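You operate a simulated robot arm through the tools that you are given. There is no shell and no other tool. Be economical: measure what you need, move in short steps, check, and stop when the job is done.

You run a simulated two-armed robot. Do the job below in one go: nothing can be reset, and whatever is moved stays where it is left.

JOB
Click the green hose end into the red hand pump.
Fine: handle down first; hold the pump while you push the hose end in; yellow lever down; then stand the pump in the yellow tray. Set down upright: what you pick out.

It is judged by the outcome, as a careful person would: the job done as asked, and still so three seconds after it is handed in. It fails if anything else is knocked over, pushed out of place, dropped, spilled or broken.

ROBOT AND FRAMES
Two 6-joint arms with two-finger parallel grippers on one trunk, on a base that drives. Base frame: it is fixed to the floor where the robot stands at the start and does not move with it; the origin is under the middle of the robot, x ahead of it, y to its left, z up. Readings come in m, rad, newtons and seconds.
The left shoulder is at the start at [0.06, 0.187, 1.297], the right one opposite. With the tool pointing down near the work surface each hand reaches from about 0.1 to 0.56 m from the robot's upright axis, wherever it stands, measured 20 degrees to its own side. Places, roughly: handle of the blue hand pump [0.5, -0.1, 1.1]; handle of the red hand pump [0.5, -0.3, 1.1]; port of the red hand pump [0.4, -0.3, 1]; yellow lever of the blue hand pump [0.5, -0.1, 1]; yellow lever of the red hand pump [0.5, -0.3, 1]; yellow tray [0.9, -0.2, 0.8]. Payload 1.57 kg a hand.
Tool frame (each hand has its own): the origin (TCP) lies between the finger pads and is the grasp point; the fingertips stand 0.03 m ahead of it; z points along the fingers, y is the line along which they close. The gripper opens to 0.11 m. The fingers are 0.024 m wide and 0.012 m thick; the gripper's body (0.048 by 0.112 m) begins 0.078 m behind the TCP.
Orientation is that of the tool frame in the base frame, as a unit quaternion [x, y, z, w]. With the fingers straight down and closing along the base's y, the tool's x points along the base's -x, its y along +y and its z along -z.

CONTROLS
- The arms move only by the tool jog_arm. It takes "left_increments", "right_increments" or both (then of equal length, played together; a hand with none holds still); each is a list that holds one entry, the list of rows, each a list of 6 numbers: the shift along the tool's x, y, z in m, then the turn, a rotation vector about the tool's x, y, z in rad. In form: [[[tx, ty, tz, wx, wy, wz], ...]]. A call has 1 to 20 rows; each row shifts and turns the commanded pose from where the row before left it, along the tool's axes as they then stand. "left_fingers" and "right_fingers" are, for a hand that has rows, the closure, from 0 (fully open) to 1 (shut), set as the call begins (left out, the last holds). A row lasts 0.2 s, in which the tool goes at most 0.05 m and 0.15 rad; a call with a longer step from one row to the next is refused whole, and so is a gripper value outside its range. A pose out of reach is approached as far as the arm can. The call stops where the force on the tool passes 70 N (or 10 N more than at its start, if that is more) or the arm is blocked; 0.2 s more then pass. The fingers move at their own pace (about 0.153 m/s each) and stop on an object; they squeeze with about 29 N. The grip force told is the motor's: it shows also when the fingers shut on nothing. Time passes only in rows, and 0.2 s behind the last, so rows that do not move let the fingers close. The reply holds the time, the measured pose of the TCP, the force on the tool along the base axes, the opening and the grip force, in the units named above and with some noise, with the torque about the TCP (base axes, N m) and any sound that the robot's microphone picked up.
- Cameras (640 x 400 px; columns grow to the right, rows downward): "scene" is now at [0.0117, -0.0331, 1.8384]; the picture's right is [-0.42, -0.91, 0.00], its down [-0.70, 0.32, -0.64] and it looks along [0.58, -0.27, -0.77] (base axes); focal length 295 px, centre (320, 200). "left" rides on the left gripper at [0.07, -0.016, -0.141] in its tool frame; the picture's right is [0.23, 0.97, 0.00], its down [-0.86, 0.20, -0.48] and it looks along [-0.47, 0.11, 0.88] (tool axes); focal length 222 px, centre (320, 200). "right" rides on the right gripper at [0.07, 0.016, -0.141] in its tool frame; the picture's right is [-0.23, 0.97, 0.00], its down [-0.86, -0.20, -0.48] and it looks along [-0.47, -0.11, 0.88] (tool axes); focal length 222 px, centre (320, 200). There is no depth. A picture from a camera that has moved, and an enlarged one, comes with that camera's place and axes in the base frame and with its lens.
- grab_frame(camera): a new picture of that camera. It takes no simulated time.
- lift_body(by): slides the trunk up (or, below 0, down) by that many m; the arms and the scene camera ride with it, the base frame stays. It gives what a move gives, with no picture.
- drive_base(legs): drives the robot by 1 to 6 legs, each [ahead, left, turn to the left] in m, m and rad, along the robot's own axes; the way and the turn of a leg run together, so that a leg with both is an arc; at most 1.5 m and 3.142 rad a leg. The arms and the cameras ride along, it lands a little off, and it stops where it bumps. It gives what a move gives.
- head_to(pan, tilt): turns the head with the scene camera to pan (to the left, within 1.501 rad either way) and tilt (down, from -0.506 to 1.204), counted from straight ahead of the robot. It gives what a move gives.
- enlarge(camera, box): a new picture of the part [left, top, right, bottom] of that camera's present view, enlarged. It takes no simulated time.
- finish_job(): hands the job in; it is judged then, once.

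Work in short steps. Places have to be worked out from the pictures, the camera data and where the tool is seen: move nearer, look again, correct. Check each grasp and each placing, and mend what went wrong. You have 120 turns and 88 pictures in all, those below and enlarged ones among them. Open the grippers and draw the arms clear of the work before you hand the job in, unless the task says otherwise; then end with one line.

The tools are called after "Emit:" by a JSON object that holds its "method" and its "body". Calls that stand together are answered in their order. jog_arm: Moves the arms, as the interface text tells. Its arguments: {"type":"object","properties":{"left_increments":{"type":"array"},"left_fingers":{"type":"number"},"right_increments":{"type":"array"},"right_fingers":{"type":"number"}},"required":[]} The other tools are called the same way: lift_body (by) slides the trunk up or down; drive_base (legs) drives the base; head_to (pan, tilt) turns the head that bears the scene camera; grab_frame (camera) takes a picture; enlarge (camera, box) takes an enlarged picture of a part of a camera's view; finish_job () hands the job in.

At the start:

```text
t: 0.0
left_eef_pos: [0.3438, -0.004, 1.3311]
left_orientation: [0.001, 1.0, -0.001, 0.002]
left_force: [0.3, 0.2, 0.4]
left_moment: [-0.01, 0.01, 0.0]
left_grip_width: 0.1101
left_finger_force: 0.0
right_eef_pos: [0.3051, -0.3049, 1.3897]
right_orientation: [0.0, 1.0, 0.0, 0.0]
right_force: [0.2, 0.0, 0.2]
right_moment: [0.01, 0.0, 0.02]
right_grip_width: 0.1099
right_finger_force: 0.0
trunk travel left (down, up): [-0.925, 0.065]
robot x, y, heading: [0.0002, 0.0003, -0.003]
head pan, tilt: [-0.433, 0.873]
```

scene: 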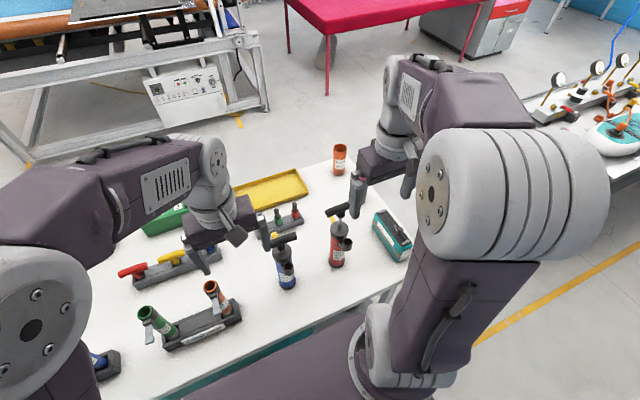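
right: 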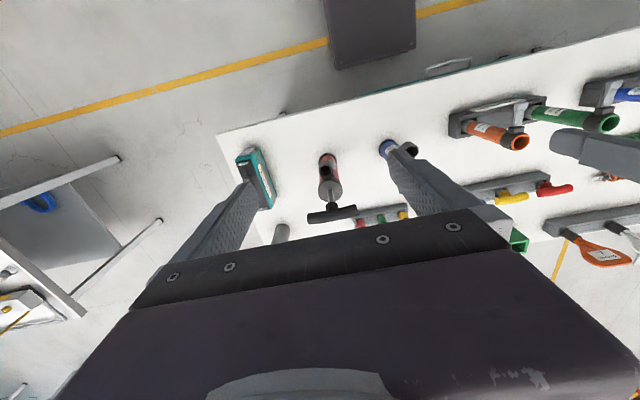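
left: 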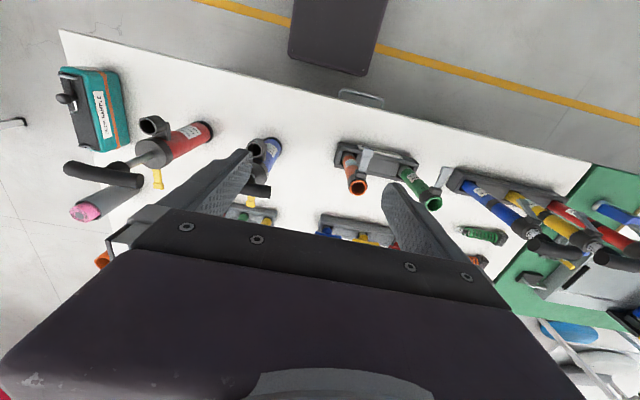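

The red pump, the blue pump and a rack with green and orange hose ends are in view. I enlarge these areas to see the details.

Emit:
{"method": "enlarge", "body": {"camera": "scene", "box": [240, 130, 420, 300]}}

Emit:
{"method": "enlarge", "body": {"camera": "scene", "box": [90, 220, 270, 390]}}

Emit:
{"method": "enlarge", "body": {"camera": "left", "box": [50, 50, 450, 290]}}

```text
2.35 times, centred on (330, 215) of scene
camera zoom: at [0.0117, -0.0331, 1.8384], right [-0.42, -0.91, 0.0], down [-0.7, 0.32, -0.64], along [0.58, -0.27, -0.77], focal length 694 px, centre (296, 165)
```

zoom: 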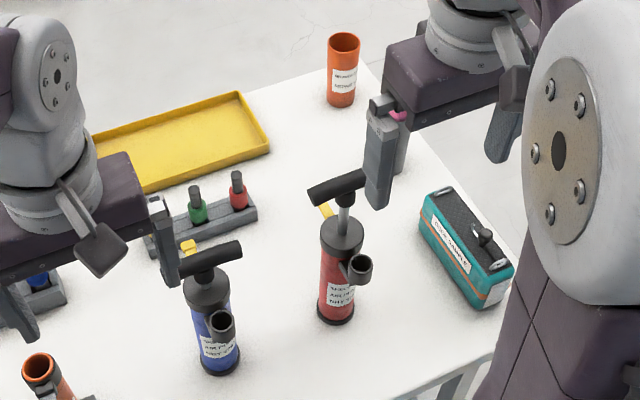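

```text
2.35 times, centred on (180, 305) of scene
camera zoom: at [0.0117, -0.0331, 1.8384], right [-0.42, -0.91, 0.0], down [-0.7, 0.32, -0.64], along [0.58, -0.27, -0.77], focal length 694 px, centre (649, -47)
```

zoom: 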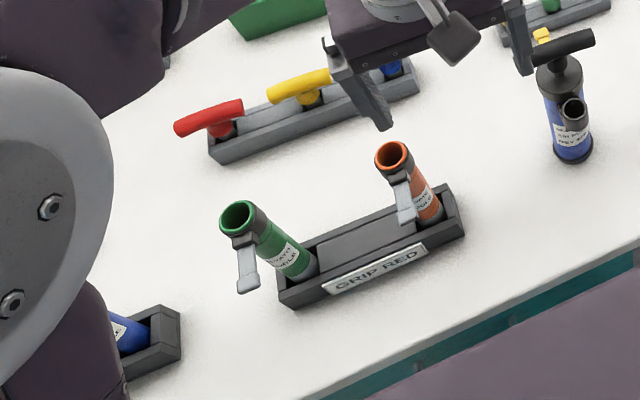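

```text
1.60 times, centred on (250, 170) of left
camera zoom: at [0.2739, -0.0183, 1.4726], right [-0.23, 0.97, 0.0], down [0.85, 0.2, 0.48], along [0.47, 0.11, -0.88], focal length 355 px, centre (432, 248)
```

zoom: 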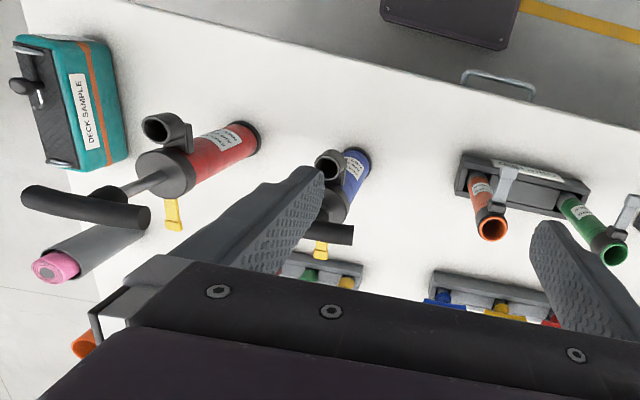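

The red pump stands near [0.48,-0.31] with its handle extended. I look around to the left for other racks and other green hose ends.

Emit:
{"method": "head_to", "body": {"pan": 0.5, "tilt": 0.8}}

Emit:
{"method": "grab_frame", "body": {"camera": "scene"}}

Emit:
{"method": "enlarge", "body": {"camera": "left", "box": [320, 130, 640, 330]}}

```text
t: 1.2
left_eef_pos: [0.344, -0.0033, 1.3305]
left_orientation: [0.001, 1.0, -0.001, 0.001]
left_force: [-0.6, 0.1, 0.4]
left_moment: [0.01, 0.0, -0.01]
left_grip_width: 0.1101
left_finger_force: 0.0
right_eef_pos: [0.3062, -0.3057, 1.3916]
right_orientation: [-0.001, 1.0, 0.0, 0.001]
right_force: [0.3, 0.0, 0.4]
right_moment: [-0.02, 0.05, 0.0]
right_grip_width: 0.1101
right_finger_force: 0.2
trunk travel left (down, up): [-0.925, 0.065]
robot x, y, heading: [-0.0013, 0.0003, -0.002]
head pan, tilt: [0.499, 0.799]
```

```text
81 pictures are left
camera scene: at [0.0126, 0.0376, 1.8442], right [0.48, -0.88, 0.0], down [-0.63, -0.34, -0.7], along [0.61, 0.33, -0.72], focal length 295 px, centre (320, 200)
```

scene: 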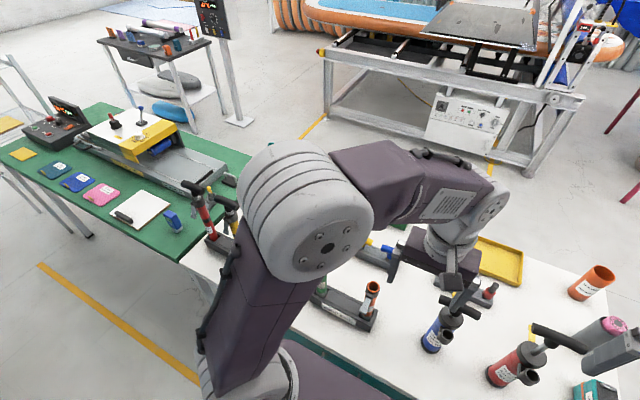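

```text
2.00 times, centred on (480, 230) of left
camera zoom: at [0.2739, -0.0183, 1.4726], right [-0.23, 0.97, 0.0], down [0.85, 0.2, 0.48], along [0.47, 0.11, -0.88], focal length 444 px, centre (0, 140)
```

zoom: 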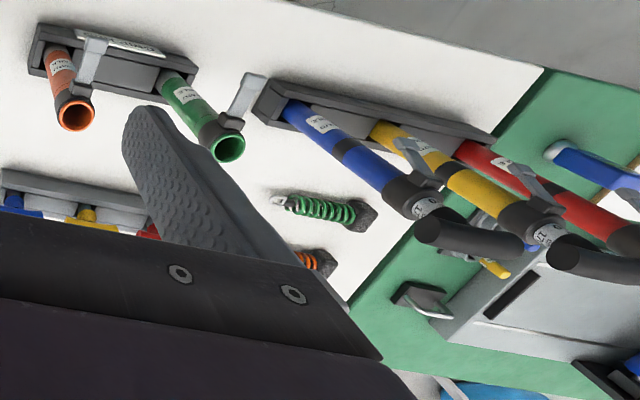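

There are coiled green and orange objects with silver tips further left, as well as green and orange tubes with levers in a rack. I move the left hand left to look at both from close by.

Emit:
{"method": "jog_arm", "body": {"left_increments": [[[0, 0.045, 0, 0, 0, 0], [0, 0.045, 0, 0, 0, 0], [0, 0.045, 0, 0, 0, 0], [0, 0.045, 0, 0, 0, 0], [0, 0.045, 0, 0, 0, 0], [0, 0.045, 0, 0, 0, 0], [0, 0.045, 0, 0, 0, 0], [0, 0.045, 0, 0, 0, 0], [0, 0.045, 0, 0, 0, 0]]]}}

Emit:
{"method": "grab_frame", "body": {"camera": "left"}}

Emit:
{"method": "head_to", "body": {"pan": 0.1, "tilt": 0.8}}

Emit:
{"method": "grab_frame", "body": {"camera": "scene"}}

```text
t: 3.2
left_eef_pos: [0.3432, 0.404, 1.3279]
left_orientation: [0.001, 1.0, -0.001, 0.0]
left_force: [0.3, 1.0, -0.4]
left_moment: [0.01, 0.01, 0.0]
left_grip_width: 0.11
left_finger_force: 0.1
right_eef_pos: [0.3063, -0.3036, 1.3915]
right_orientation: [0.001, 1.0, -0.001, -0.001]
right_force: [1.1, -0.7, -1.0]
right_moment: [-0.03, -0.02, 0.02]
right_grip_width: 0.1099
right_finger_force: 0.0
trunk travel left (down, up): [-0.925, 0.065]
robot x, y, heading: [0.0017, 0.0008, -0.001]
head pan, tilt: [0.499, 0.799]
```

```text
79 pictures are left
camera left: at [0.2733, 0.3899, 1.4704], right [-0.22, 0.97, 0.0], down [0.86, 0.2, 0.48], along [0.47, 0.1, -0.88], focal length 222 px, centre (320, 200)
```

left: 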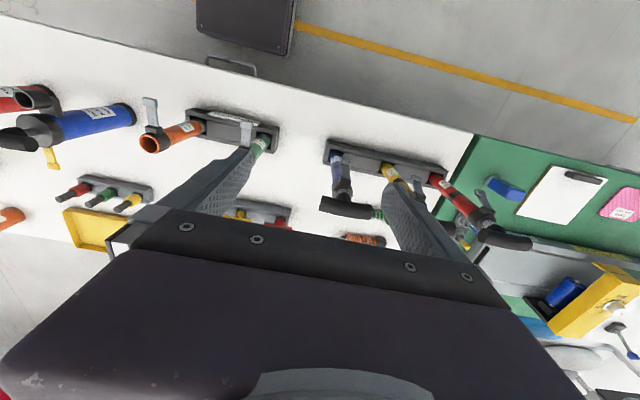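

```text
t: 4.1
left_eef_pos: [0.3431, 0.401, 1.3298]
left_orientation: [0.001, 1.0, -0.001, 0.001]
left_force: [-0.1, -0.4, -0.4]
left_moment: [0.0, -0.04, 0.0]
left_grip_width: 0.11
left_finger_force: 0.0
right_eef_pos: [0.3055, -0.3053, 1.392]
right_orientation: [0.0, 1.0, 0.0, 0.0]
right_force: [-1.2, 0.1, 0.3]
right_moment: [0.01, 0.02, 0.03]
right_grip_width: 0.1099
right_finger_force: 0.1
trunk travel left (down, up): [-0.925, 0.065]
robot x, y, heading: [-0.0, -0.0007, 0.003]
head pan, tilt: [0.099, 0.799]
```

```text
78 pictures are left
camera scene: at [0.022, 0.007, 1.8443], right [0.1, -0.99, 0.0], down [-0.71, -0.07, -0.7], along [0.69, 0.07, -0.72], focal length 295 px, centre (320, 200)
```

scene: 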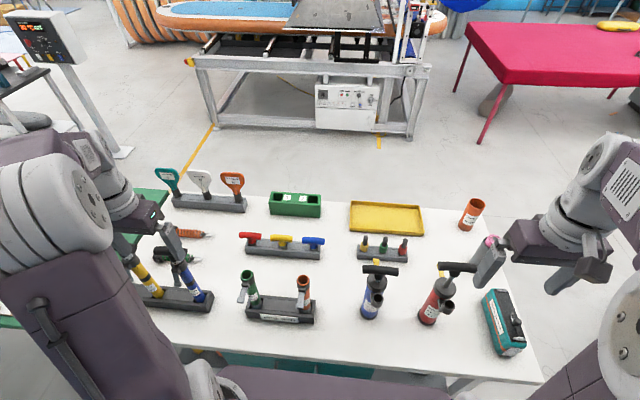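

Clear view now. I enlarge each candidate.

Emit:
{"method": "enlarge", "body": {"camera": "scene", "box": [130, 210, 330, 335]}}

Emit:
{"method": "enlarge", "body": {"camera": "scene", "box": [330, 190, 530, 360]}}

Emit:
{"method": "enlarge", "body": {"camera": "left", "box": [0, 60, 400, 270]}}

```text
3.20 times, centred on (230, 272) of scene
camera zoom: at [0.022, 0.007, 1.8443], right [0.1, -0.99, 0.0], down [-0.71, -0.07, -0.7], along [0.69, 0.07, -0.72], focal length 944 px, centre (608, -32)
```

zoom: 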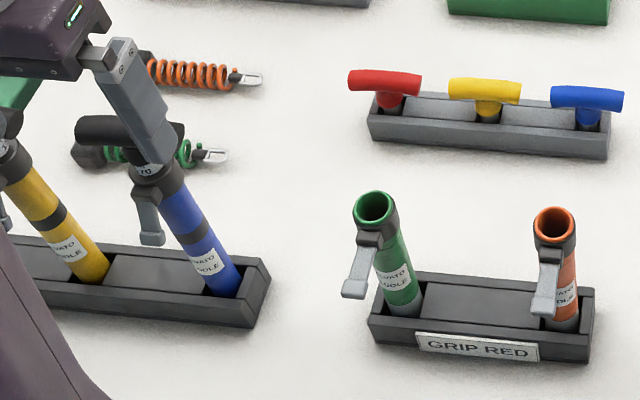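

```text
2.35 times, centred on (430, 275) of scene
camera zoom: at [0.022, 0.007, 1.8443], right [0.1, -0.99, 0.0], down [-0.71, -0.07, -0.7], along [0.69, 0.07, -0.72], focal length 694 px, centre (61, 24)
```

zoom: 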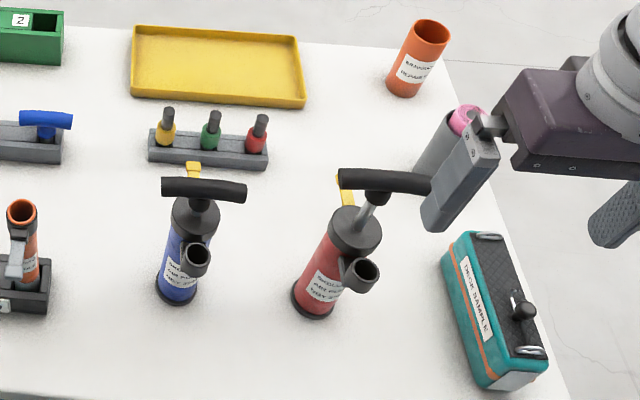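

```text
1.60 times, centred on (200, 165) of left
camera zoom: at [0.273, 0.3867, 1.4712], right [-0.23, 0.97, 0.0], down [0.85, 0.2, 0.48], along [0.47, 0.11, -0.88], focal length 355 px, centre (512, 256)
```

zoom: 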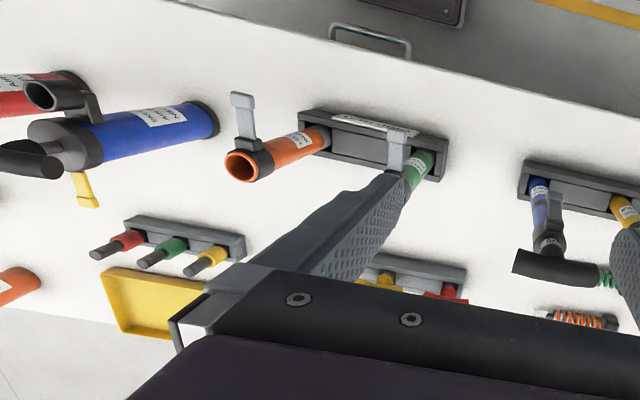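

Plausible hose ends are the short plugs in the small rack near [0.72,-0.17] (yellow, green, red). I'll look steeply down to see how close the base is to the table, and take a right-side view of the pump.

Emit:
{"method": "head_to", "body": {"pan": -0.15, "tilt": 1.2}}

Emit:
{"method": "grab_frame", "body": {"camera": "scene"}}

Emit:
{"method": "enlarge", "body": {"camera": "right", "box": [220, 110, 460, 260]}}

```text
t: 5.0
left_eef_pos: [0.3422, 0.4013, 1.3294]
left_orientation: [0.001, 1.0, -0.001, 0.002]
left_force: [-0.9, -0.3, 0.2]
left_moment: [0.01, -0.03, 0.0]
left_grip_width: 0.1099
left_finger_force: 0.1
right_eef_pos: [0.3066, -0.3052, 1.3915]
right_orientation: [0.0, 1.0, 0.0, 0.0]
right_force: [0.2, 0.2, 0.5]
right_moment: [0.02, 0.0, -0.01]
right_grip_width: 0.1101
right_finger_force: 0.2
trunk travel left (down, up): [-0.925, 0.065]
robot x, y, heading: [-0.0004, 0.0019, 0.0]
head pan, tilt: [-0.15, 1.201]
```

```text
74 pictures are left
camera scene: at [-0.003, -0.0092, 1.8166], right [-0.15, -0.99, 0.0], down [-0.92, 0.14, -0.36], along [0.36, -0.05, -0.93], focal length 295 px, centre (320, 200)
```

scene: 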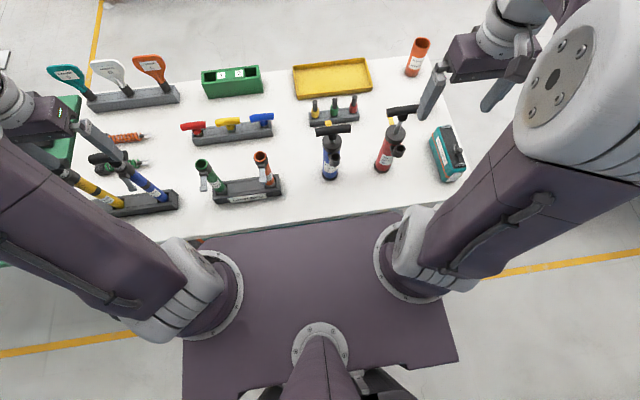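

```text
2.67 times, centred on (340, 185) of right
camera zoom: at [0.2359, -0.2883, 1.5326], right [0.23, 0.97, 0.0], down [0.86, -0.2, 0.48], along [0.47, -0.11, -0.88], focal length 592 px, centre (267, 240)
```

zoom: 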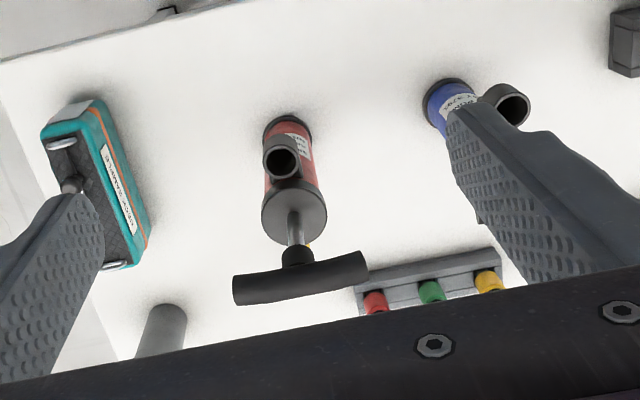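

The port of the red pump opens toward the robot, tilted upward. I try driving a little closer to the table to extend reach.

Emit:
{"method": "drive_base", "body": {"legs": [[0.08, 0, 0]]}}

```text
t: 6.0
left_eef_pos: [0.4123, 0.4029, 1.3315]
left_orientation: [0.002, 1.0, -0.002, 0.005]
left_force: [-1.0, -0.5, 0.3]
left_moment: [-0.01, -0.1, 0.0]
left_grip_width: 0.11
left_finger_force: 0.0
right_eef_pos: [0.3737, -0.3038, 1.3939]
right_orientation: [0.0, 1.0, 0.0, 0.004]
right_force: [-0.8, 0.2, 0.5]
right_moment: [0.01, -0.08, -0.02]
right_grip_width: 0.11
right_finger_force: 0.1
trunk travel left (down, up): [-0.925, 0.065]
robot x, y, heading: [0.0778, -0.0029, -0.002]
head pan, tilt: [-0.15, 1.201]
```

Reached x=0.078. I look at the gap to the table and the pump from here.

Emit:
{"method": "grab_frame", "body": {"camera": "scene"}}

Emit:
{"method": "grab_frame", "body": {"camera": "right"}}

```text
72 pictures are left
camera scene: at [0.0614, -0.0092, 1.8164], right [-0.15, -0.99, 0.0], down [-0.92, 0.14, -0.37], along [0.37, -0.05, -0.93], focal length 295 px, centre (320, 200)
```

scene: 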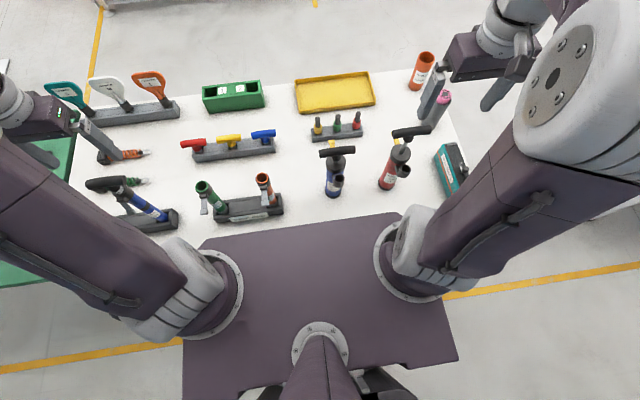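

```text
71 pictures are left
camera right: at [0.3027, -0.2883, 1.5347], right [0.23, 0.97, 0.0], down [0.85, -0.2, 0.49], along [0.47, -0.11, -0.87], focal length 222 px, centre (320, 200)
```

right: 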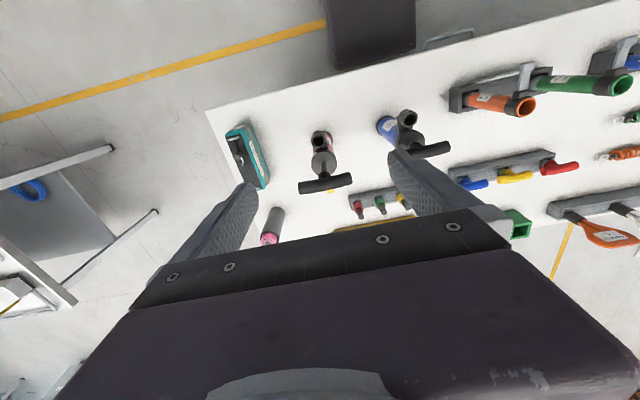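

Chassis front seems already near/below the table edge without bump. I creep forward a little more.

Emit:
{"method": "drive_base", "body": {"legs": [[0.04, 0, 0]]}}

```text
t: 6.9
left_eef_pos: [0.4531, 0.4019, 1.3317]
left_orientation: [0.001, 1.0, 0.0, 0.004]
left_force: [-0.5, 0.5, 0.7]
left_moment: [0.01, -0.05, -0.04]
left_grip_width: 0.1099
left_finger_force: 0.0
right_eef_pos: [0.4167, -0.3058, 1.3923]
right_orientation: [0.0, 1.0, 0.001, 0.003]
right_force: [-0.3, 0.3, 0.1]
right_moment: [-0.02, -0.09, 0.0]
right_grip_width: 0.11
right_finger_force: 0.0
trunk travel left (down, up): [-0.925, 0.065]
robot x, y, heading: [0.1181, 0.0014, 0.001]
head pan, tilt: [-0.15, 1.201]
```

No bump; chassis fits under the table. A bit further.

Emit:
{"method": "drive_base", "body": {"legs": [[0.05, 0, 0]]}}

Emit:
{"method": "head_to", "body": {"pan": -0.6, "tilt": 0.8}}

Emit:
{"method": "grab_frame", "body": {"camera": "scene"}}

```text
t: 7.8
left_eef_pos: [0.5004, 0.4018, 1.3327]
left_orientation: [0.001, 1.0, -0.001, 0.004]
left_force: [-0.8, 0.4, 0.2]
left_moment: [0.01, -0.09, 0.02]
left_grip_width: 0.1096
left_finger_force: 0.0
right_eef_pos: [0.4631, -0.3046, 1.3928]
right_orientation: [0.0, 1.0, 0.0, 0.005]
right_force: [-0.4, -0.4, -0.2]
right_moment: [0.01, -0.08, 0.02]
right_grip_width: 0.1101
right_finger_force: 0.1
trunk travel left (down, up): [-0.925, 0.065]
robot x, y, heading: [0.1679, -0.0, 0.001]
head pan, tilt: [-0.15, 1.201]
```

```text
t: 8.7
left_eef_pos: [0.5124, 0.4019, 1.3288]
left_orientation: [0.001, 1.0, 0.0, 0.0]
left_force: [-0.4, -0.1, 0.2]
left_moment: [0.02, 0.06, 0.01]
left_grip_width: 0.1101
left_finger_force: 0.1
right_eef_pos: [0.4756, -0.3056, 1.3901]
right_orientation: [0.0, 1.0, 0.0, -0.002]
right_force: [-0.7, -0.4, 0.7]
right_moment: [-0.03, 0.02, -0.01]
right_grip_width: 0.1099
right_finger_force: 0.1
trunk travel left (down, up): [-0.925, 0.065]
robot x, y, heading: [0.1675, -0.0002, 0.0]
head pan, tilt: [-0.6, 0.799]
```

```text
70 pictures are left
camera scene: at [0.1787, -0.0463, 1.8442], right [-0.56, -0.83, 0.0], down [-0.59, 0.4, -0.7], along [0.57, -0.39, -0.72], focal length 295 px, centre (320, 200)
```

scene: 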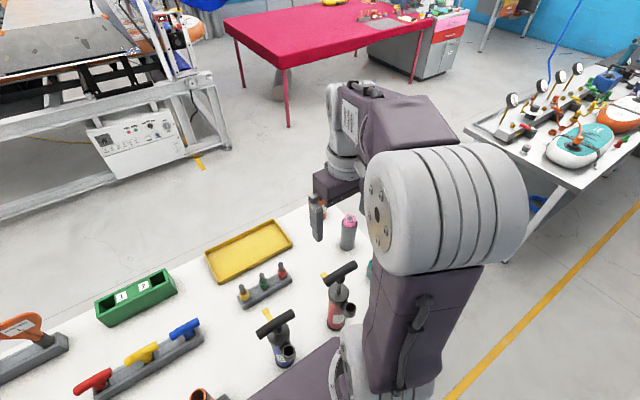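

Now I shift right 0.15 so both arms reach pump and plugs, then look.

Emit:
{"method": "drive_base", "body": {"legs": [[0, -0.15, 0]]}}

Emit:
{"method": "head_to", "body": {"pan": -0.35, "tilt": 0.9}}

Emit:
{"method": "enlarge", "body": {"camera": "scene", "box": [200, 130, 440, 280]}}

Emit:
{"method": "enlarge", "body": {"camera": "right", "box": [260, 60, 500, 210]}}

```text
t: 10.1
left_eef_pos: [0.5109, 0.2573, 1.3288]
left_orientation: [0.0, 1.0, -0.002, 0.0]
left_force: [-0.4, 0.3, -0.9]
left_moment: [-0.06, 0.01, -0.01]
left_grip_width: 0.1101
left_finger_force: 0.0
right_eef_pos: [0.4741, -0.449, 1.3917]
right_orientation: [-0.002, 1.0, 0.0, 0.0]
right_force: [-0.3, 0.1, -0.1]
right_moment: [-0.04, 0.0, 0.0]
right_grip_width: 0.11
right_finger_force: 0.0
trunk travel left (down, up): [-0.925, 0.065]
robot x, y, heading: [0.1715, -0.1518, 0.005]
head pan, tilt: [-0.6, 0.799]
```

```text
t: 10.9
left_eef_pos: [0.5102, 0.2534, 1.3297]
left_orientation: [0.0, 1.0, -0.001, 0.0]
left_force: [-0.3, 0.1, -0.9]
left_moment: [0.06, 0.02, 0.0]
left_grip_width: 0.11
left_finger_force: 0.0
right_eef_pos: [0.4739, -0.4543, 1.391]
right_orientation: [-0.001, 1.0, 0.0, 0.0]
right_force: [-0.3, -0.1, 0.4]
right_moment: [0.01, 0.01, -0.02]
right_grip_width: 0.1101
right_finger_force: 0.0
trunk travel left (down, up): [-0.925, 0.065]
robot x, y, heading: [0.1686, -0.1502, -0.003]
head pan, tilt: [-0.351, 0.901]
```

```text
2.67 times, centred on (320, 205) of scene
camera zoom: at [0.1808, -0.1759, 1.8364], right [-0.34, -0.94, 0.0], down [-0.74, 0.27, -0.62], along [0.58, -0.21, -0.78], focal length 787 px, centre (320, 187)
```

zoom: 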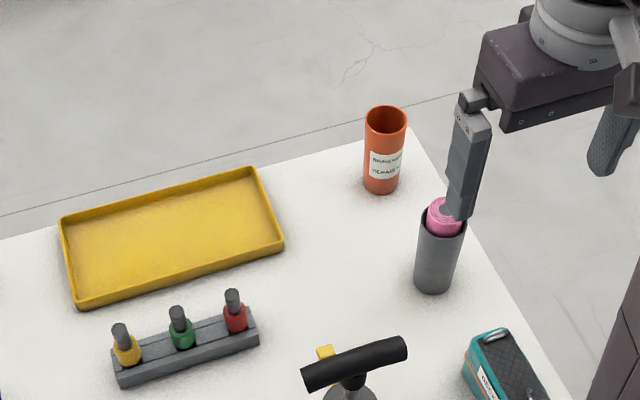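

```text
2.67 times, centred on (380, 135) of right
camera zoom: at [0.4041, -0.4371, 1.5328], right [0.23, 0.97, 0.0], down [0.86, -0.2, 0.48], along [0.47, -0.11, -0.88], focal length 592 px, centre (160, 373)
```

zoom: 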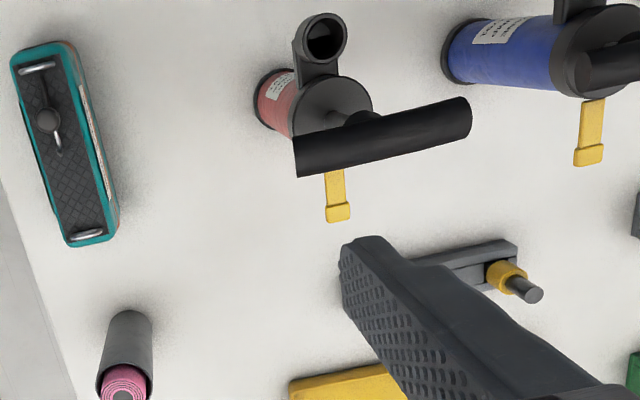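

Handle centre triangulates to about [0.477,-0.320,1.16]; the port opens toward the robot, the lever points away. I turn the right hand 90° so the fingers close along x and its camera sees the pump from the side.

Emit:
{"method": "jog_arm", "body": {"right_increments": [[[0, 0, 0, 0, 0, -0.1428], [0, 0, 0, 0, 0, -0.1428], [0, 0, 0, 0, 0, -0.1428], [0, 0, 0, 0, 0, -0.1428], [0, 0, 0, 0, 0, -0.1428], [0, 0, 0, 0, 0, -0.1428], [0, 0, 0, 0, 0, -0.1428], [0, 0, 0, 0, 0, -0.1428], [0, 0, 0, 0, 0, -0.1428], [0, 0, 0, 0, 0, -0.1428], [0, 0, 0, 0, 0, -0.1428], [0, 0, 0, 0, 0, 0]]]}}

Emit:
{"method": "grab_frame", "body": {"camera": "right"}}

```text
t: 13.5
left_eef_pos: [0.5089, 0.2532, 1.3293]
left_orientation: [0.0, 1.0, -0.001, -0.001]
left_force: [0.2, 0.1, 0.3]
left_moment: [-0.02, -0.03, 0.02]
left_grip_width: 0.1098
left_finger_force: 0.0
right_eef_pos: [0.4735, -0.4522, 1.3916]
right_orientation: [0.708, -0.706, 0.0, 0.0]
right_force: [0.0, -0.5, 0.3]
right_moment: [-0.01, 0.02, 0.0]
right_grip_width: 0.1099
right_finger_force: 0.0
trunk travel left (down, up): [-0.925, 0.065]
robot x, y, heading: [0.1654, -0.1462, 0.001]
head pan, tilt: [-0.351, 0.901]
```

```text
67 pictures are left
camera right: at [0.4578, -0.5227, 1.5326], right [-0.97, 0.22, 0.0], down [0.2, 0.86, 0.48], along [0.11, 0.47, -0.88], focal length 222 px, centre (320, 200)
```

right: 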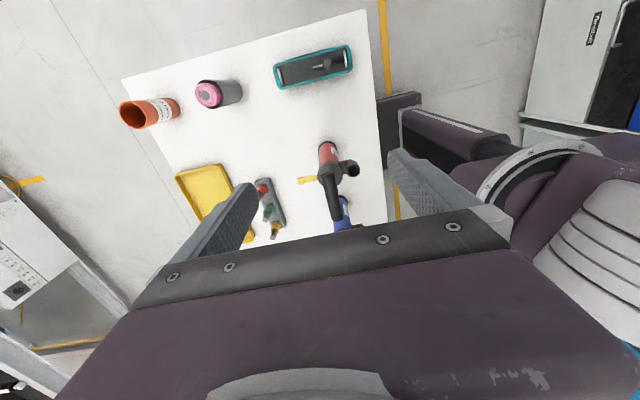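

I move above the handle at z 1.28 and look.

Emit:
{"method": "jog_arm", "body": {"right_increments": [[[-0.044, -0.001, 0, 0, 0, 0], [-0.044, -0.001, 0, 0, 0, 0], [-0.044, -0.001, 0, 0, 0, 0], [0, 0, 0.04, 0, 0, 0], [0, 0, 0.04, 0, 0, 0], [0, 0, 0.03, 0, 0, 0], [0, 0, 0, 0, 0, 0]]]}}

Emit:
{"method": "grab_frame", "body": {"camera": "right"}}

Emit:
{"method": "grab_frame", "body": {"camera": "scene"}}

```text
t: 15.1
left_eef_pos: [0.5088, 0.2533, 1.3296]
left_orientation: [0.0, 1.0, -0.001, 0.0]
left_force: [0.4, 0.3, -0.6]
left_moment: [0.0, 0.01, 0.05]
left_grip_width: 0.1101
left_finger_force: 0.0
right_eef_pos: [0.4755, -0.3223, 1.2799]
right_orientation: [-0.707, 0.707, 0.0, -0.001]
right_force: [0.8, 0.9, 0.0]
right_moment: [-0.01, -0.02, -0.04]
right_grip_width: 0.1098
right_finger_force: 0.1
trunk travel left (down, up): [-0.925, 0.065]
robot x, y, heading: [0.1689, -0.1447, 0.0]
head pan, tilt: [-0.351, 0.901]
```

```text
66 pictures are left
camera right: at [0.4591, -0.3919, 1.4217], right [-0.97, 0.23, 0.0], down [0.2, 0.86, 0.48], along [0.11, 0.47, -0.88], focal length 222 px, centre (320, 200)
```

right: 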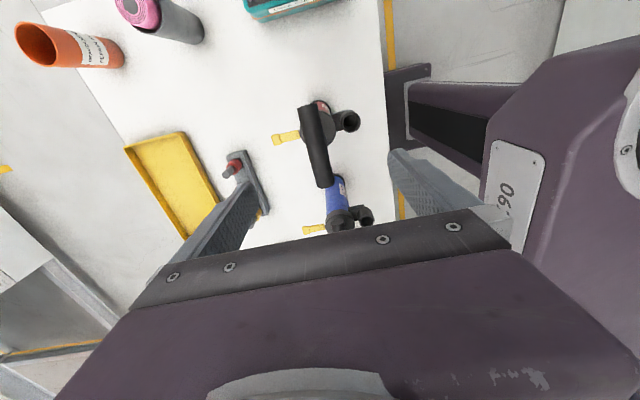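

```text
65 pictures are left
camera scene: at [0.1803, -0.1757, 1.8363], right [-0.34, -0.94, 0.0], down [-0.74, 0.27, -0.62], along [0.58, -0.21, -0.78], focal length 295 px, centre (320, 200)
```

scene: 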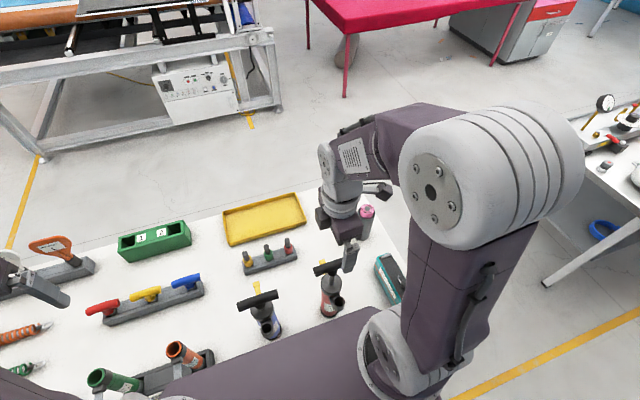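

The hand is centred over the handle. I descend to z 1.172 and close on the handle.

Emit:
{"method": "jog_arm", "body": {"right_increments": [[[0, 0, 0.036, 0, 0, 0], [0, 0, 0.036, 0, 0, 0], [0, 0, 0.036, 0, 0, 0], [0, 0, 0, 0, 0, 0]]]}}

Emit:
{"method": "grab_frame", "body": {"camera": "right"}}

```text
t: 16.1
left_eef_pos: [0.5099, 0.2534, 1.3288]
left_orientation: [0.0, 1.0, -0.001, 0.0]
left_force: [0.0, -0.1, 0.4]
left_moment: [0.01, -0.03, 0.03]
left_grip_width: 0.1098
left_finger_force: 0.0
right_eef_pos: [0.4749, -0.3229, 1.1716]
right_orientation: [-0.707, 0.707, 0.0, 0.0]
right_force: [0.0, 0.2, 1.0]
right_moment: [0.01, -0.01, 0.02]
right_grip_width: 0.11
right_finger_force: 0.0
trunk travel left (down, up): [-0.925, 0.065]
robot x, y, heading: [0.168, -0.1504, -0.002]
head pan, tilt: [-0.351, 0.901]
```

```text
64 pictures are left
camera right: at [0.4589, -0.3915, 1.3138], right [-0.97, 0.23, 0.0], down [0.2, 0.86, 0.48], along [0.11, 0.47, -0.88], focal length 222 px, centre (320, 200)
```

right: 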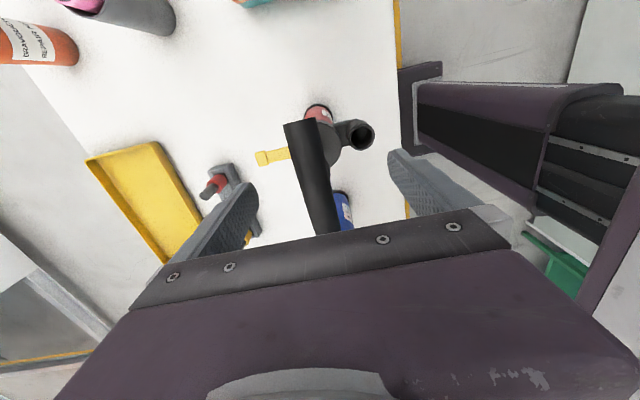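

Handle lies between the fingers. I close on it.

Emit:
{"method": "jog_arm", "body": {"right_increments": [[[0, 0, 0, 0, 0, 0], [0, 0, 0, 0, 0, 0], [0, 0, 0, 0, 0, 0]]], "right_fingers": 1.0}}

```text
t: 16.9
left_eef_pos: [0.5091, 0.2539, 1.3297]
left_orientation: [-0.001, 1.0, 0.0, 0.0]
left_force: [-0.1, -0.1, 0.4]
left_moment: [0.05, 0.02, 0.01]
left_grip_width: 0.11
left_finger_force: 0.0
right_eef_pos: [0.476, -0.3212, 1.1728]
right_orientation: [-0.707, 0.707, 0.0, 0.001]
right_force: [-0.1, 0.4, -0.1]
right_moment: [0.06, -0.05, -0.02]
right_grip_width: 0.024
right_finger_force: 29.2
trunk travel left (down, up): [-0.925, 0.065]
robot x, y, heading: [0.164, -0.1476, 0.004]
head pan, tilt: [-0.351, 0.901]
```

Gripped (24 mm). Now I push down in small steps, watching the force.

Emit:
{"method": "jog_arm", "body": {"right_increments": [[[0, 0, 0.008, 0, 0, 0], [0, 0, 0.008, 0, 0, 0], [0, 0, 0.008, 0, 0, 0], [0, 0, 0.008, 0, 0, 0], [0, 0, 0.008, 0, 0, 0]]]}}

```text
t: 18.1
left_eef_pos: [0.5089, 0.2545, 1.3292]
left_orientation: [0.0, 1.0, -0.001, 0.0]
left_force: [0.4, 0.2, -0.9]
left_moment: [0.01, 0.0, -0.03]
left_grip_width: 0.1098
left_finger_force: 0.0
right_eef_pos: [0.4745, -0.3208, 1.1324]
right_orientation: [-0.707, 0.707, 0.001, 0.0]
right_force: [-0.1, -0.8, 2.4]
right_moment: [-0.23, 0.02, -0.02]
right_grip_width: 0.024
right_finger_force: 28.9
trunk travel left (down, up): [-0.925, 0.065]
robot x, y, heading: [0.166, -0.1508, 0.007]
head pan, tilt: [-0.351, 0.901]
```

Emit:
{"method": "jog_arm", "body": {"right_increments": [[[0, 0, 0.006, 0, 0, 0], [0, 0, 0.006, 0, 0, 0], [0, 0, 0.006, 0, 0, 0], [0, 0, 0.006, 0, 0, 0], [0, 0, 0.006, 0, 0, 0], [0, 0, 0.006, 0, 0, 0]]]}}

Emit:
{"method": "grab_frame", "body": {"camera": "right"}}

```text
t: 19.0
left_eef_pos: [0.5049, 0.2546, 1.3302]
left_orientation: [0.0, 1.0, -0.001, 0.002]
left_force: [-0.4, -0.3, -0.2]
left_moment: [0.0, 0.01, 0.04]
left_grip_width: 0.1099
left_finger_force: 0.0
right_eef_pos: [0.4782, -0.3193, 1.1155]
right_orientation: [-0.707, 0.707, -0.006, 0.006]
right_force: [0.9, -1.7, 45.1]
right_moment: [0.67, 0.72, 0.07]
right_grip_width: 0.0242
right_finger_force: 29.6
trunk travel left (down, up): [-0.925, 0.065]
robot x, y, heading: [0.1667, -0.1467, -0.003]
head pan, tilt: [-0.351, 0.901]
stopped in row 4 (right hand): the force on the tool passed its limit (the readings are from after the stop); the commanded pose is now the measured one
```

```text
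63 pictures are left
camera right: at [0.459, -0.39, 1.2584], right [-0.97, 0.23, -0.02], down [0.19, 0.86, 0.48], along [0.12, 0.47, -0.88], focal length 222 px, centre (320, 200)
```

right: 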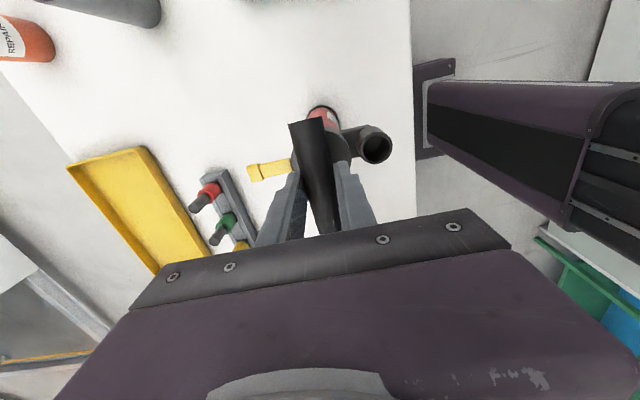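

Travel of ~57 mm then a hard stop. I open, raise, and check whether the handle is fully down.

Emit:
{"method": "jog_arm", "body": {"right_increments": [[[0, 0, 0, 0, 0, 0], [0, 0, 0, 0, 0, 0], [0, 0, -0.03, 0, 0, 0], [0, 0, -0.04, 0, 0, 0], [0, 0, -0.04, 0, 0, 0], [0, 0, -0.04, 0, 0, 0], [0, 0, -0.04, 0, 0, 0]]], "right_fingers": 0.0}}

Emit:
{"method": "enlarge", "body": {"camera": "scene", "box": [220, 240, 380, 340]}}

Emit:
{"method": "enlarge", "body": {"camera": "right", "box": [240, 70, 400, 230]}}

```text
t: 20.6
left_eef_pos: [0.5074, 0.2542, 1.3298]
left_orientation: [0.0, 1.0, -0.001, 0.001]
left_force: [-0.8, 0.1, 0.1]
left_moment: [-0.03, -0.02, -0.01]
left_grip_width: 0.11
left_finger_force: 0.0
right_eef_pos: [0.4763, -0.3216, 1.3055]
right_orientation: [-0.707, 0.707, -0.003, 0.004]
right_force: [-0.8, 0.1, 0.6]
right_moment: [0.01, -0.02, -0.02]
right_grip_width: 0.1101
right_finger_force: 0.1
trunk travel left (down, up): [-0.925, 0.065]
robot x, y, heading: [0.1667, -0.1498, -0.001]
head pan, tilt: [-0.351, 0.901]
```

```text
4.00 times, centred on (300, 290) of scene
camera zoom: at [0.1781, -0.1751, 1.8363], right [-0.34, -0.94, 0.0], down [-0.74, 0.27, -0.62], along [0.58, -0.21, -0.78], focal length 1180 px, centre (400, -160)
```

zoom: 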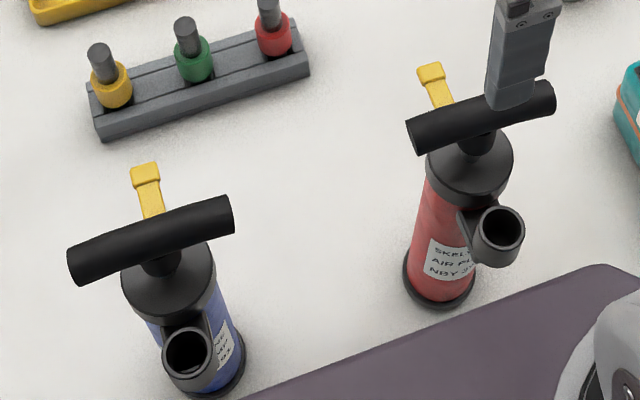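

```text
2.50 times, centred on (320, 150) of right
camera zoom: at [0.4583, -0.3904, 1.447], right [-0.97, 0.23, -0.01], down [0.19, 0.86, 0.48], along [0.12, 0.47, -0.88], focal length 555 px, centre (320, 325)
```

zoom: 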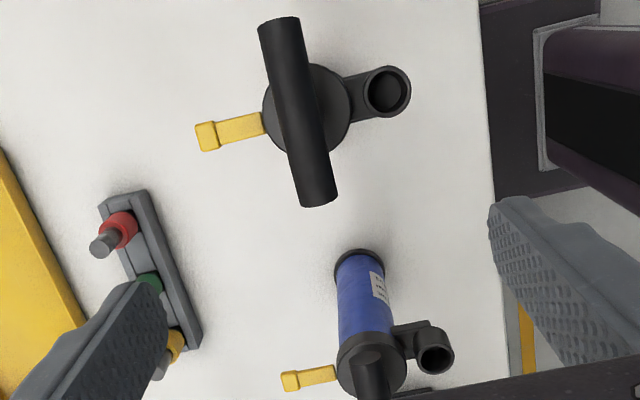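

The port turns out to be a vertical cup at about [0.4285,-0.34,1.037] and the handle now centres at about [0.483,-0.345]. I press once more with closed fingers on the handle's top to make sure it is fully down.

Emit:
{"method": "jog_arm", "body": {"right_increments": [[[0.012, -0.003, 0, 0, 0, 0], [0.012, -0.003, 0, 0, 0, 0], [0, 0, 0.05, 0, 0, 0], [0, 0, 0.05, 0, 0, 0], [0, 0, 0.045, 0, 0, 0], [0, 0, 0, 0, 0, 0]]], "right_fingers": 1.0}}

Emit:
{"method": "grab_frame", "body": {"camera": "right"}}

```text
t: 22.0
left_eef_pos: [0.5093, 0.2527, 1.3303]
left_orientation: [0.0, 1.0, -0.001, 0.001]
left_force: [0.2, 0.0, 0.2]
left_moment: [0.03, -0.04, -0.03]
left_grip_width: 0.1101
left_finger_force: 0.1
right_eef_pos: [0.4847, -0.3438, 1.1587]
right_orientation: [-0.707, 0.708, -0.003, 0.003]
right_force: [0.5, 0.5, 0.1]
right_moment: [-0.01, 0.02, 0.0]
right_grip_width: 0.0
right_finger_force: 21.1
trunk travel left (down, up): [-0.925, 0.065]
robot x, y, heading: [0.1702, -0.1501, 0.0]
head pan, tilt: [-0.351, 0.901]
```

```text
60 pictures are left
camera right: at [0.4657, -0.4142, 1.3016], right [-0.97, 0.23, -0.01], down [0.19, 0.86, 0.48], along [0.12, 0.47, -0.88], focal length 222 px, centre (320, 200)
```

right: 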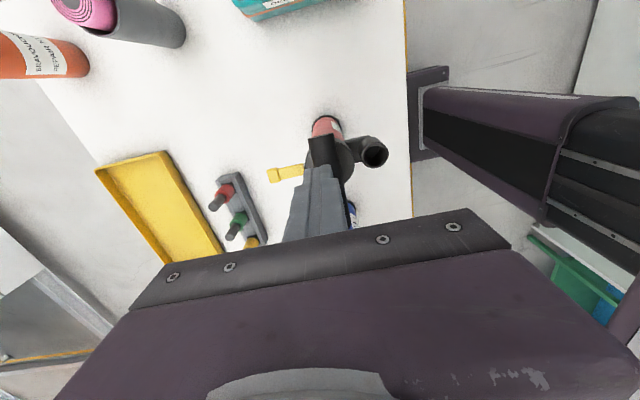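

Tips are over the handle, slightly far in x. I correct by 6 mm and press down gently.

Emit:
{"method": "jog_arm", "body": {"right_increments": [[[0, 0.007, 0, 0, 0, 0], [0, 0, 0.008, 0, 0, 0], [0, 0, 0.006, 0, 0, 0], [0, 0, 0.005, 0, 0, 0], [0, 0, 0.005, 0, 0, 0], [0, 0, 0.005, 0, 0, 0], [0, 0, 0.004, 0, 0, 0], [0, 0, 0.004, 0, 0, 0], [0, 0, 0.004, 0, 0, 0]]]}}

```text
t: 23.3
left_eef_pos: [0.5033, 0.2509, 1.3318]
left_orientation: [0.001, 1.0, -0.001, 0.002]
left_force: [0.5, 0.3, 0.5]
left_moment: [-0.01, 0.04, 0.01]
left_grip_width: 0.1099
left_finger_force: 0.1
right_eef_pos: [0.4765, -0.3464, 1.1394]
right_orientation: [-0.707, 0.707, -0.009, 0.01]
right_force: [-6.6, -9.7, 67.7]
right_moment: [-0.5, -0.07, 0.03]
right_grip_width: 0.0002
right_finger_force: 20.8
trunk travel left (down, up): [-0.925, 0.065]
robot x, y, heading: [0.1684, -0.1482, -0.004]
head pan, tilt: [-0.351, 0.901]
stopped in row 6 (right hand): the force on the tool passed its limit (the readings are from after the stop); the commanded pose is now the measured one
```

A firm stop at handle-top z ≈1.109 with 68 N: the handle is fully down. I raise the hand and check.

Emit:
{"method": "jog_arm", "body": {"right_increments": [[[0, 0, -0.04, 0, 0, 0], [0, 0, -0.05, 0, 0, 0], [0.03, 0, -0.04, 0, 0, 0], [0.05, 0, 0, 0, 0, 0], [0.05, 0, 0, 0, 0, 0], [0, 0, 0, 0, 0, 0]]], "right_fingers": 0.0}}

Emit:
{"method": "enlarge", "body": {"camera": "scene", "box": [220, 240, 380, 340]}}

Emit:
{"method": "enlarge", "body": {"camera": "right", "box": [240, 90, 440, 250]}}

```text
t: 24.7
left_eef_pos: [0.5089, 0.2525, 1.3291]
left_orientation: [0.0, 1.0, -0.001, 0.001]
left_force: [-0.6, -0.5, -0.8]
left_moment: [0.0, -0.02, 0.0]
left_grip_width: 0.1101
left_finger_force: 0.1
right_eef_pos: [0.4771, -0.4754, 1.2681]
right_orientation: [0.707, -0.707, 0.007, -0.007]
right_force: [0.2, -0.3, 0.6]
right_moment: [-0.04, -0.06, -0.03]
right_grip_width: 0.1101
right_finger_force: 0.1
trunk travel left (down, up): [-0.925, 0.065]
robot x, y, heading: [0.167, -0.1493, 0.002]
head pan, tilt: [-0.351, 0.901]
```

```text
4.00 times, centred on (300, 290) of scene
camera zoom: at [0.1786, -0.1751, 1.8364], right [-0.34, -0.94, 0.0], down [-0.74, 0.27, -0.62], along [0.58, -0.21, -0.78], focal length 1180 px, centre (400, -160)
```

zoom: 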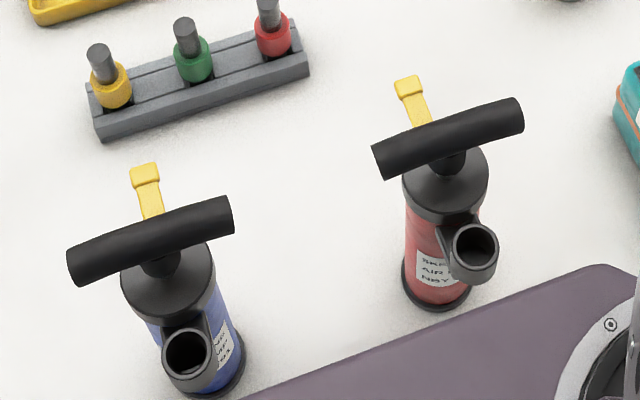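

```text
2.50 times, centred on (340, 170) of right
camera zoom: at [0.458, -0.5458, 1.4086], right [-0.97, 0.23, -0.02], down [0.19, 0.86, 0.48], along [0.13, 0.47, -0.88], focal length 555 px, centre (270, 275)
```

zoom: 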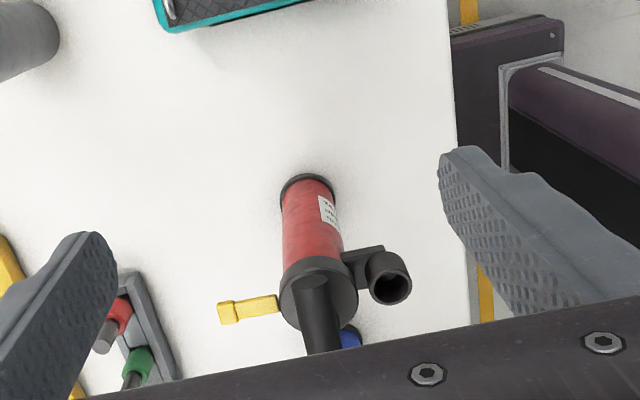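

The pump was only rocking earlier; it now stands upright and handle-down at axis [0.477,-0.319], port mouth [0.426,-0.320,1.035], lever tip [0.554,-0.319,1.033]. I turn the right hand 180° to prepare a side grasp from the right with its camera above.

Emit:
{"method": "jog_arm", "body": {"right_increments": [[[0, 0, 0, 0, 0, 0.15], [0, 0, 0, 0, 0, 0.15], [0, 0, 0, 0, 0, 0.15], [0, 0, 0, 0, 0, 0.15], [0, 0, 0, 0, 0, 0.15], [0, 0, 0, 0, 0, 0.15], [0, 0, 0, 0, 0, 0.15], [0, 0, 0, 0, 0, 0.15], [0, 0, 0, 0, 0, 0.15], [0, 0, 0, 0, 0, 0.15], [0, 0, 0, 0, 0, 0.15], [0, 0, 0, 0, 0, 0.15], [0, 0, 0, 0, 0, 0.15], [0, 0, 0, 0, 0, 0.15], [0, 0, 0, 0, 0, 0.15], [0, 0, 0, 0, 0, 0.15], [0, 0, 0, 0, 0, 0.15], [0, 0, 0, 0, 0, 0.15], [0, 0, 0, 0, 0, 0.15], [0, 0, 0, 0, 0, 0.15]]]}}

```text
t: 28.9
left_eef_pos: [0.5099, 0.2529, 1.3293]
left_orientation: [0.001, 1.0, 0.0, -0.001]
left_force: [0.3, 0.4, -0.6]
left_moment: [0.0, 0.02, -0.03]
left_grip_width: 0.1103
left_finger_force: 0.0
right_eef_pos: [0.4784, -0.4749, 1.2657]
right_orientation: [0.656, 0.755, 0.005, 0.007]
right_force: [0.1, -0.2, 0.4]
right_moment: [0.01, -0.02, 0.01]
right_grip_width: 0.1097
right_finger_force: 0.0
trunk travel left (down, up): [-0.925, 0.065]
robot x, y, heading: [0.1728, -0.153, -0.001]
head pan, tilt: [-0.351, 0.901]
```

Now finishing the turn and tilting the hand so it points toward +y, 30° below horizontal.

Emit:
{"method": "jog_arm", "body": {"right_increments": [[[0, 0, 0, 0, 0, 0.1416], [0, 0, 0, 0, 0.1496, 0], [0, 0, 0, 0, 0.1496, 0], [0, 0, 0, 0, 0.1496, 0], [0, 0, 0, 0, 0.1496, 0], [0, 0, 0, 0, 0.1496, 0], [0, 0, 0, 0, 0.1496, 0], [0, 0, 0, 0, 0.1496, 0], [0, 0, 0, 0, 0, 0]]]}}

Emit:
{"method": "grab_frame", "body": {"camera": "right"}}

Emit:
{"method": "grab_frame", "body": {"camera": "scene"}}

```text
t: 30.9
left_eef_pos: [0.5097, 0.2516, 1.3292]
left_orientation: [0.0, 1.0, -0.001, 0.0]
left_force: [0.3, 0.1, -0.8]
left_moment: [-0.03, -0.04, -0.03]
left_grip_width: 0.1101
left_finger_force: 0.1
right_eef_pos: [0.4788, -0.4763, 1.2655]
right_orientation: [0.609, 0.615, 0.36, -0.348]
right_force: [-0.3, 0.0, 0.0]
right_moment: [-0.02, 0.01, -0.04]
right_grip_width: 0.1098
right_finger_force: 0.0
trunk travel left (down, up): [-0.925, 0.065]
robot x, y, heading: [0.1665, -0.1491, 0.0]
head pan, tilt: [-0.351, 0.901]
```

```text
57 pictures are left
camera right: at [0.4918, -0.5639, 1.398], right [0.98, -0.11, -0.18], down [-0.19, -0.84, -0.51], along [-0.09, 0.53, -0.84], focal length 222 px, centre (320, 200)
```

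right: 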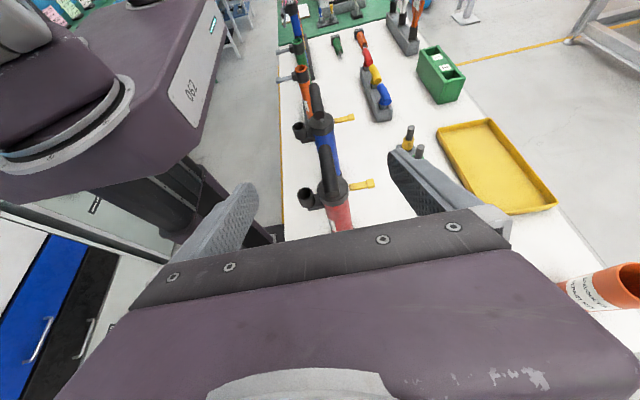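

```text
56 pictures are left
camera scene: at [0.1805, -0.1758, 1.8363], right [-0.34, -0.94, 0.0], down [-0.74, 0.27, -0.62], along [0.58, -0.21, -0.78], focal length 295 px, centre (320, 200)
```

scene: 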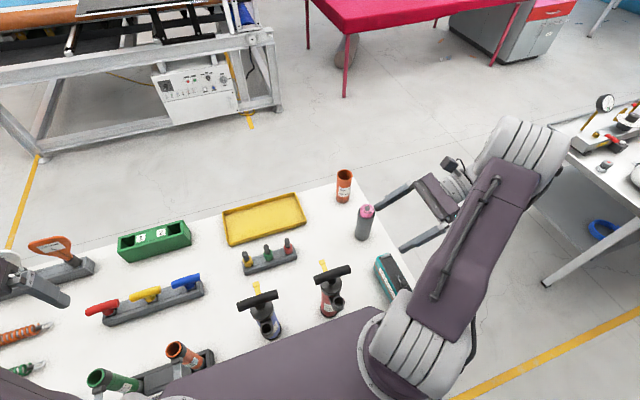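

Orientation is right. I lower to the pre-grasp at [0.477,-0.423,0.99].

Emit:
{"method": "jog_arm", "body": {"right_increments": [[[-0.0354, 0, 0.0305, 0, 0, 0], [-0.0354, 0, 0.0305, 0, 0, 0], [-0.0354, 0, 0.0305, 0, 0, 0], [-0.0354, 0, 0.0305, 0, 0, 0], [-0.0354, 0, 0.0305, 0, 0, 0], [-0.0354, -0.002, 0.0305, 0, 0, 0], [0, 0, 0, 0, 0, 0]]]}}

Emit:
{"method": "grab_frame", "body": {"camera": "right"}}

Emit:
{"method": "grab_frame", "body": {"camera": "scene"}}

```text
t: 32.5
left_eef_pos: [0.5106, 0.2521, 1.3298]
left_orientation: [0.0, 1.0, -0.001, 0.0]
left_force: [-0.1, -0.3, -0.3]
left_moment: [0.02, 0.03, -0.01]
left_grip_width: 0.1099
left_finger_force: 0.0
right_eef_pos: [0.4812, -0.4239, 0.9903]
right_orientation: [0.609, 0.616, 0.358, -0.348]
right_force: [-0.6, 0.2, -0.4]
right_moment: [-0.03, 0.02, -0.03]
right_grip_width: 0.1098
right_finger_force: 0.0
trunk travel left (down, up): [-0.925, 0.065]
robot x, y, heading: [0.1699, -0.1498, -0.001]
head pan, tilt: [-0.351, 0.901]
```

```text
55 pictures are left
camera right: at [0.4953, -0.5108, 1.1224], right [0.98, -0.11, -0.18], down [-0.19, -0.84, -0.5], along [-0.09, 0.53, -0.84], focal length 222 px, centre (320, 200)
```

right: 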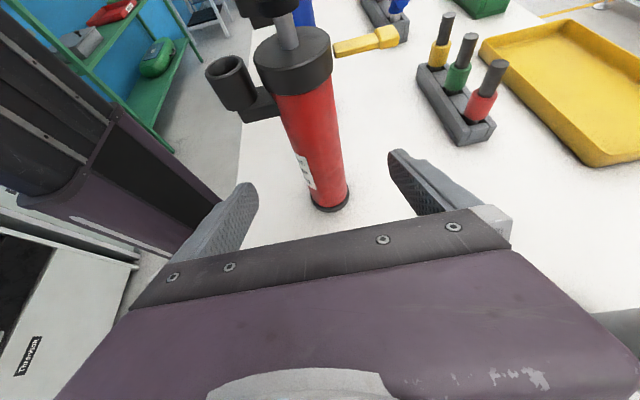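

```text
54 pictures are left
camera scene: at [0.1803, -0.1758, 1.8364], right [-0.34, -0.94, 0.0], down [-0.74, 0.27, -0.62], along [0.58, -0.21, -0.78], focal length 295 px, centre (320, 200)
```

scene: 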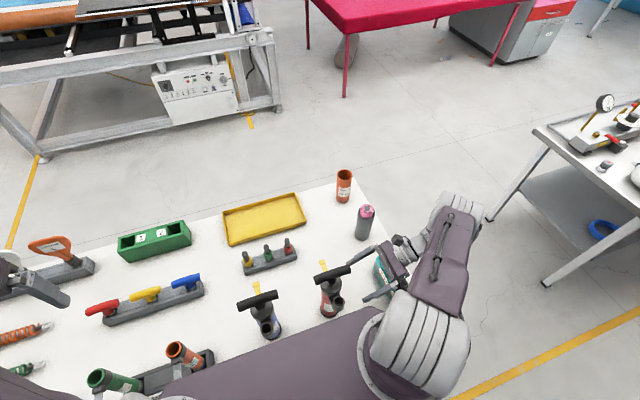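

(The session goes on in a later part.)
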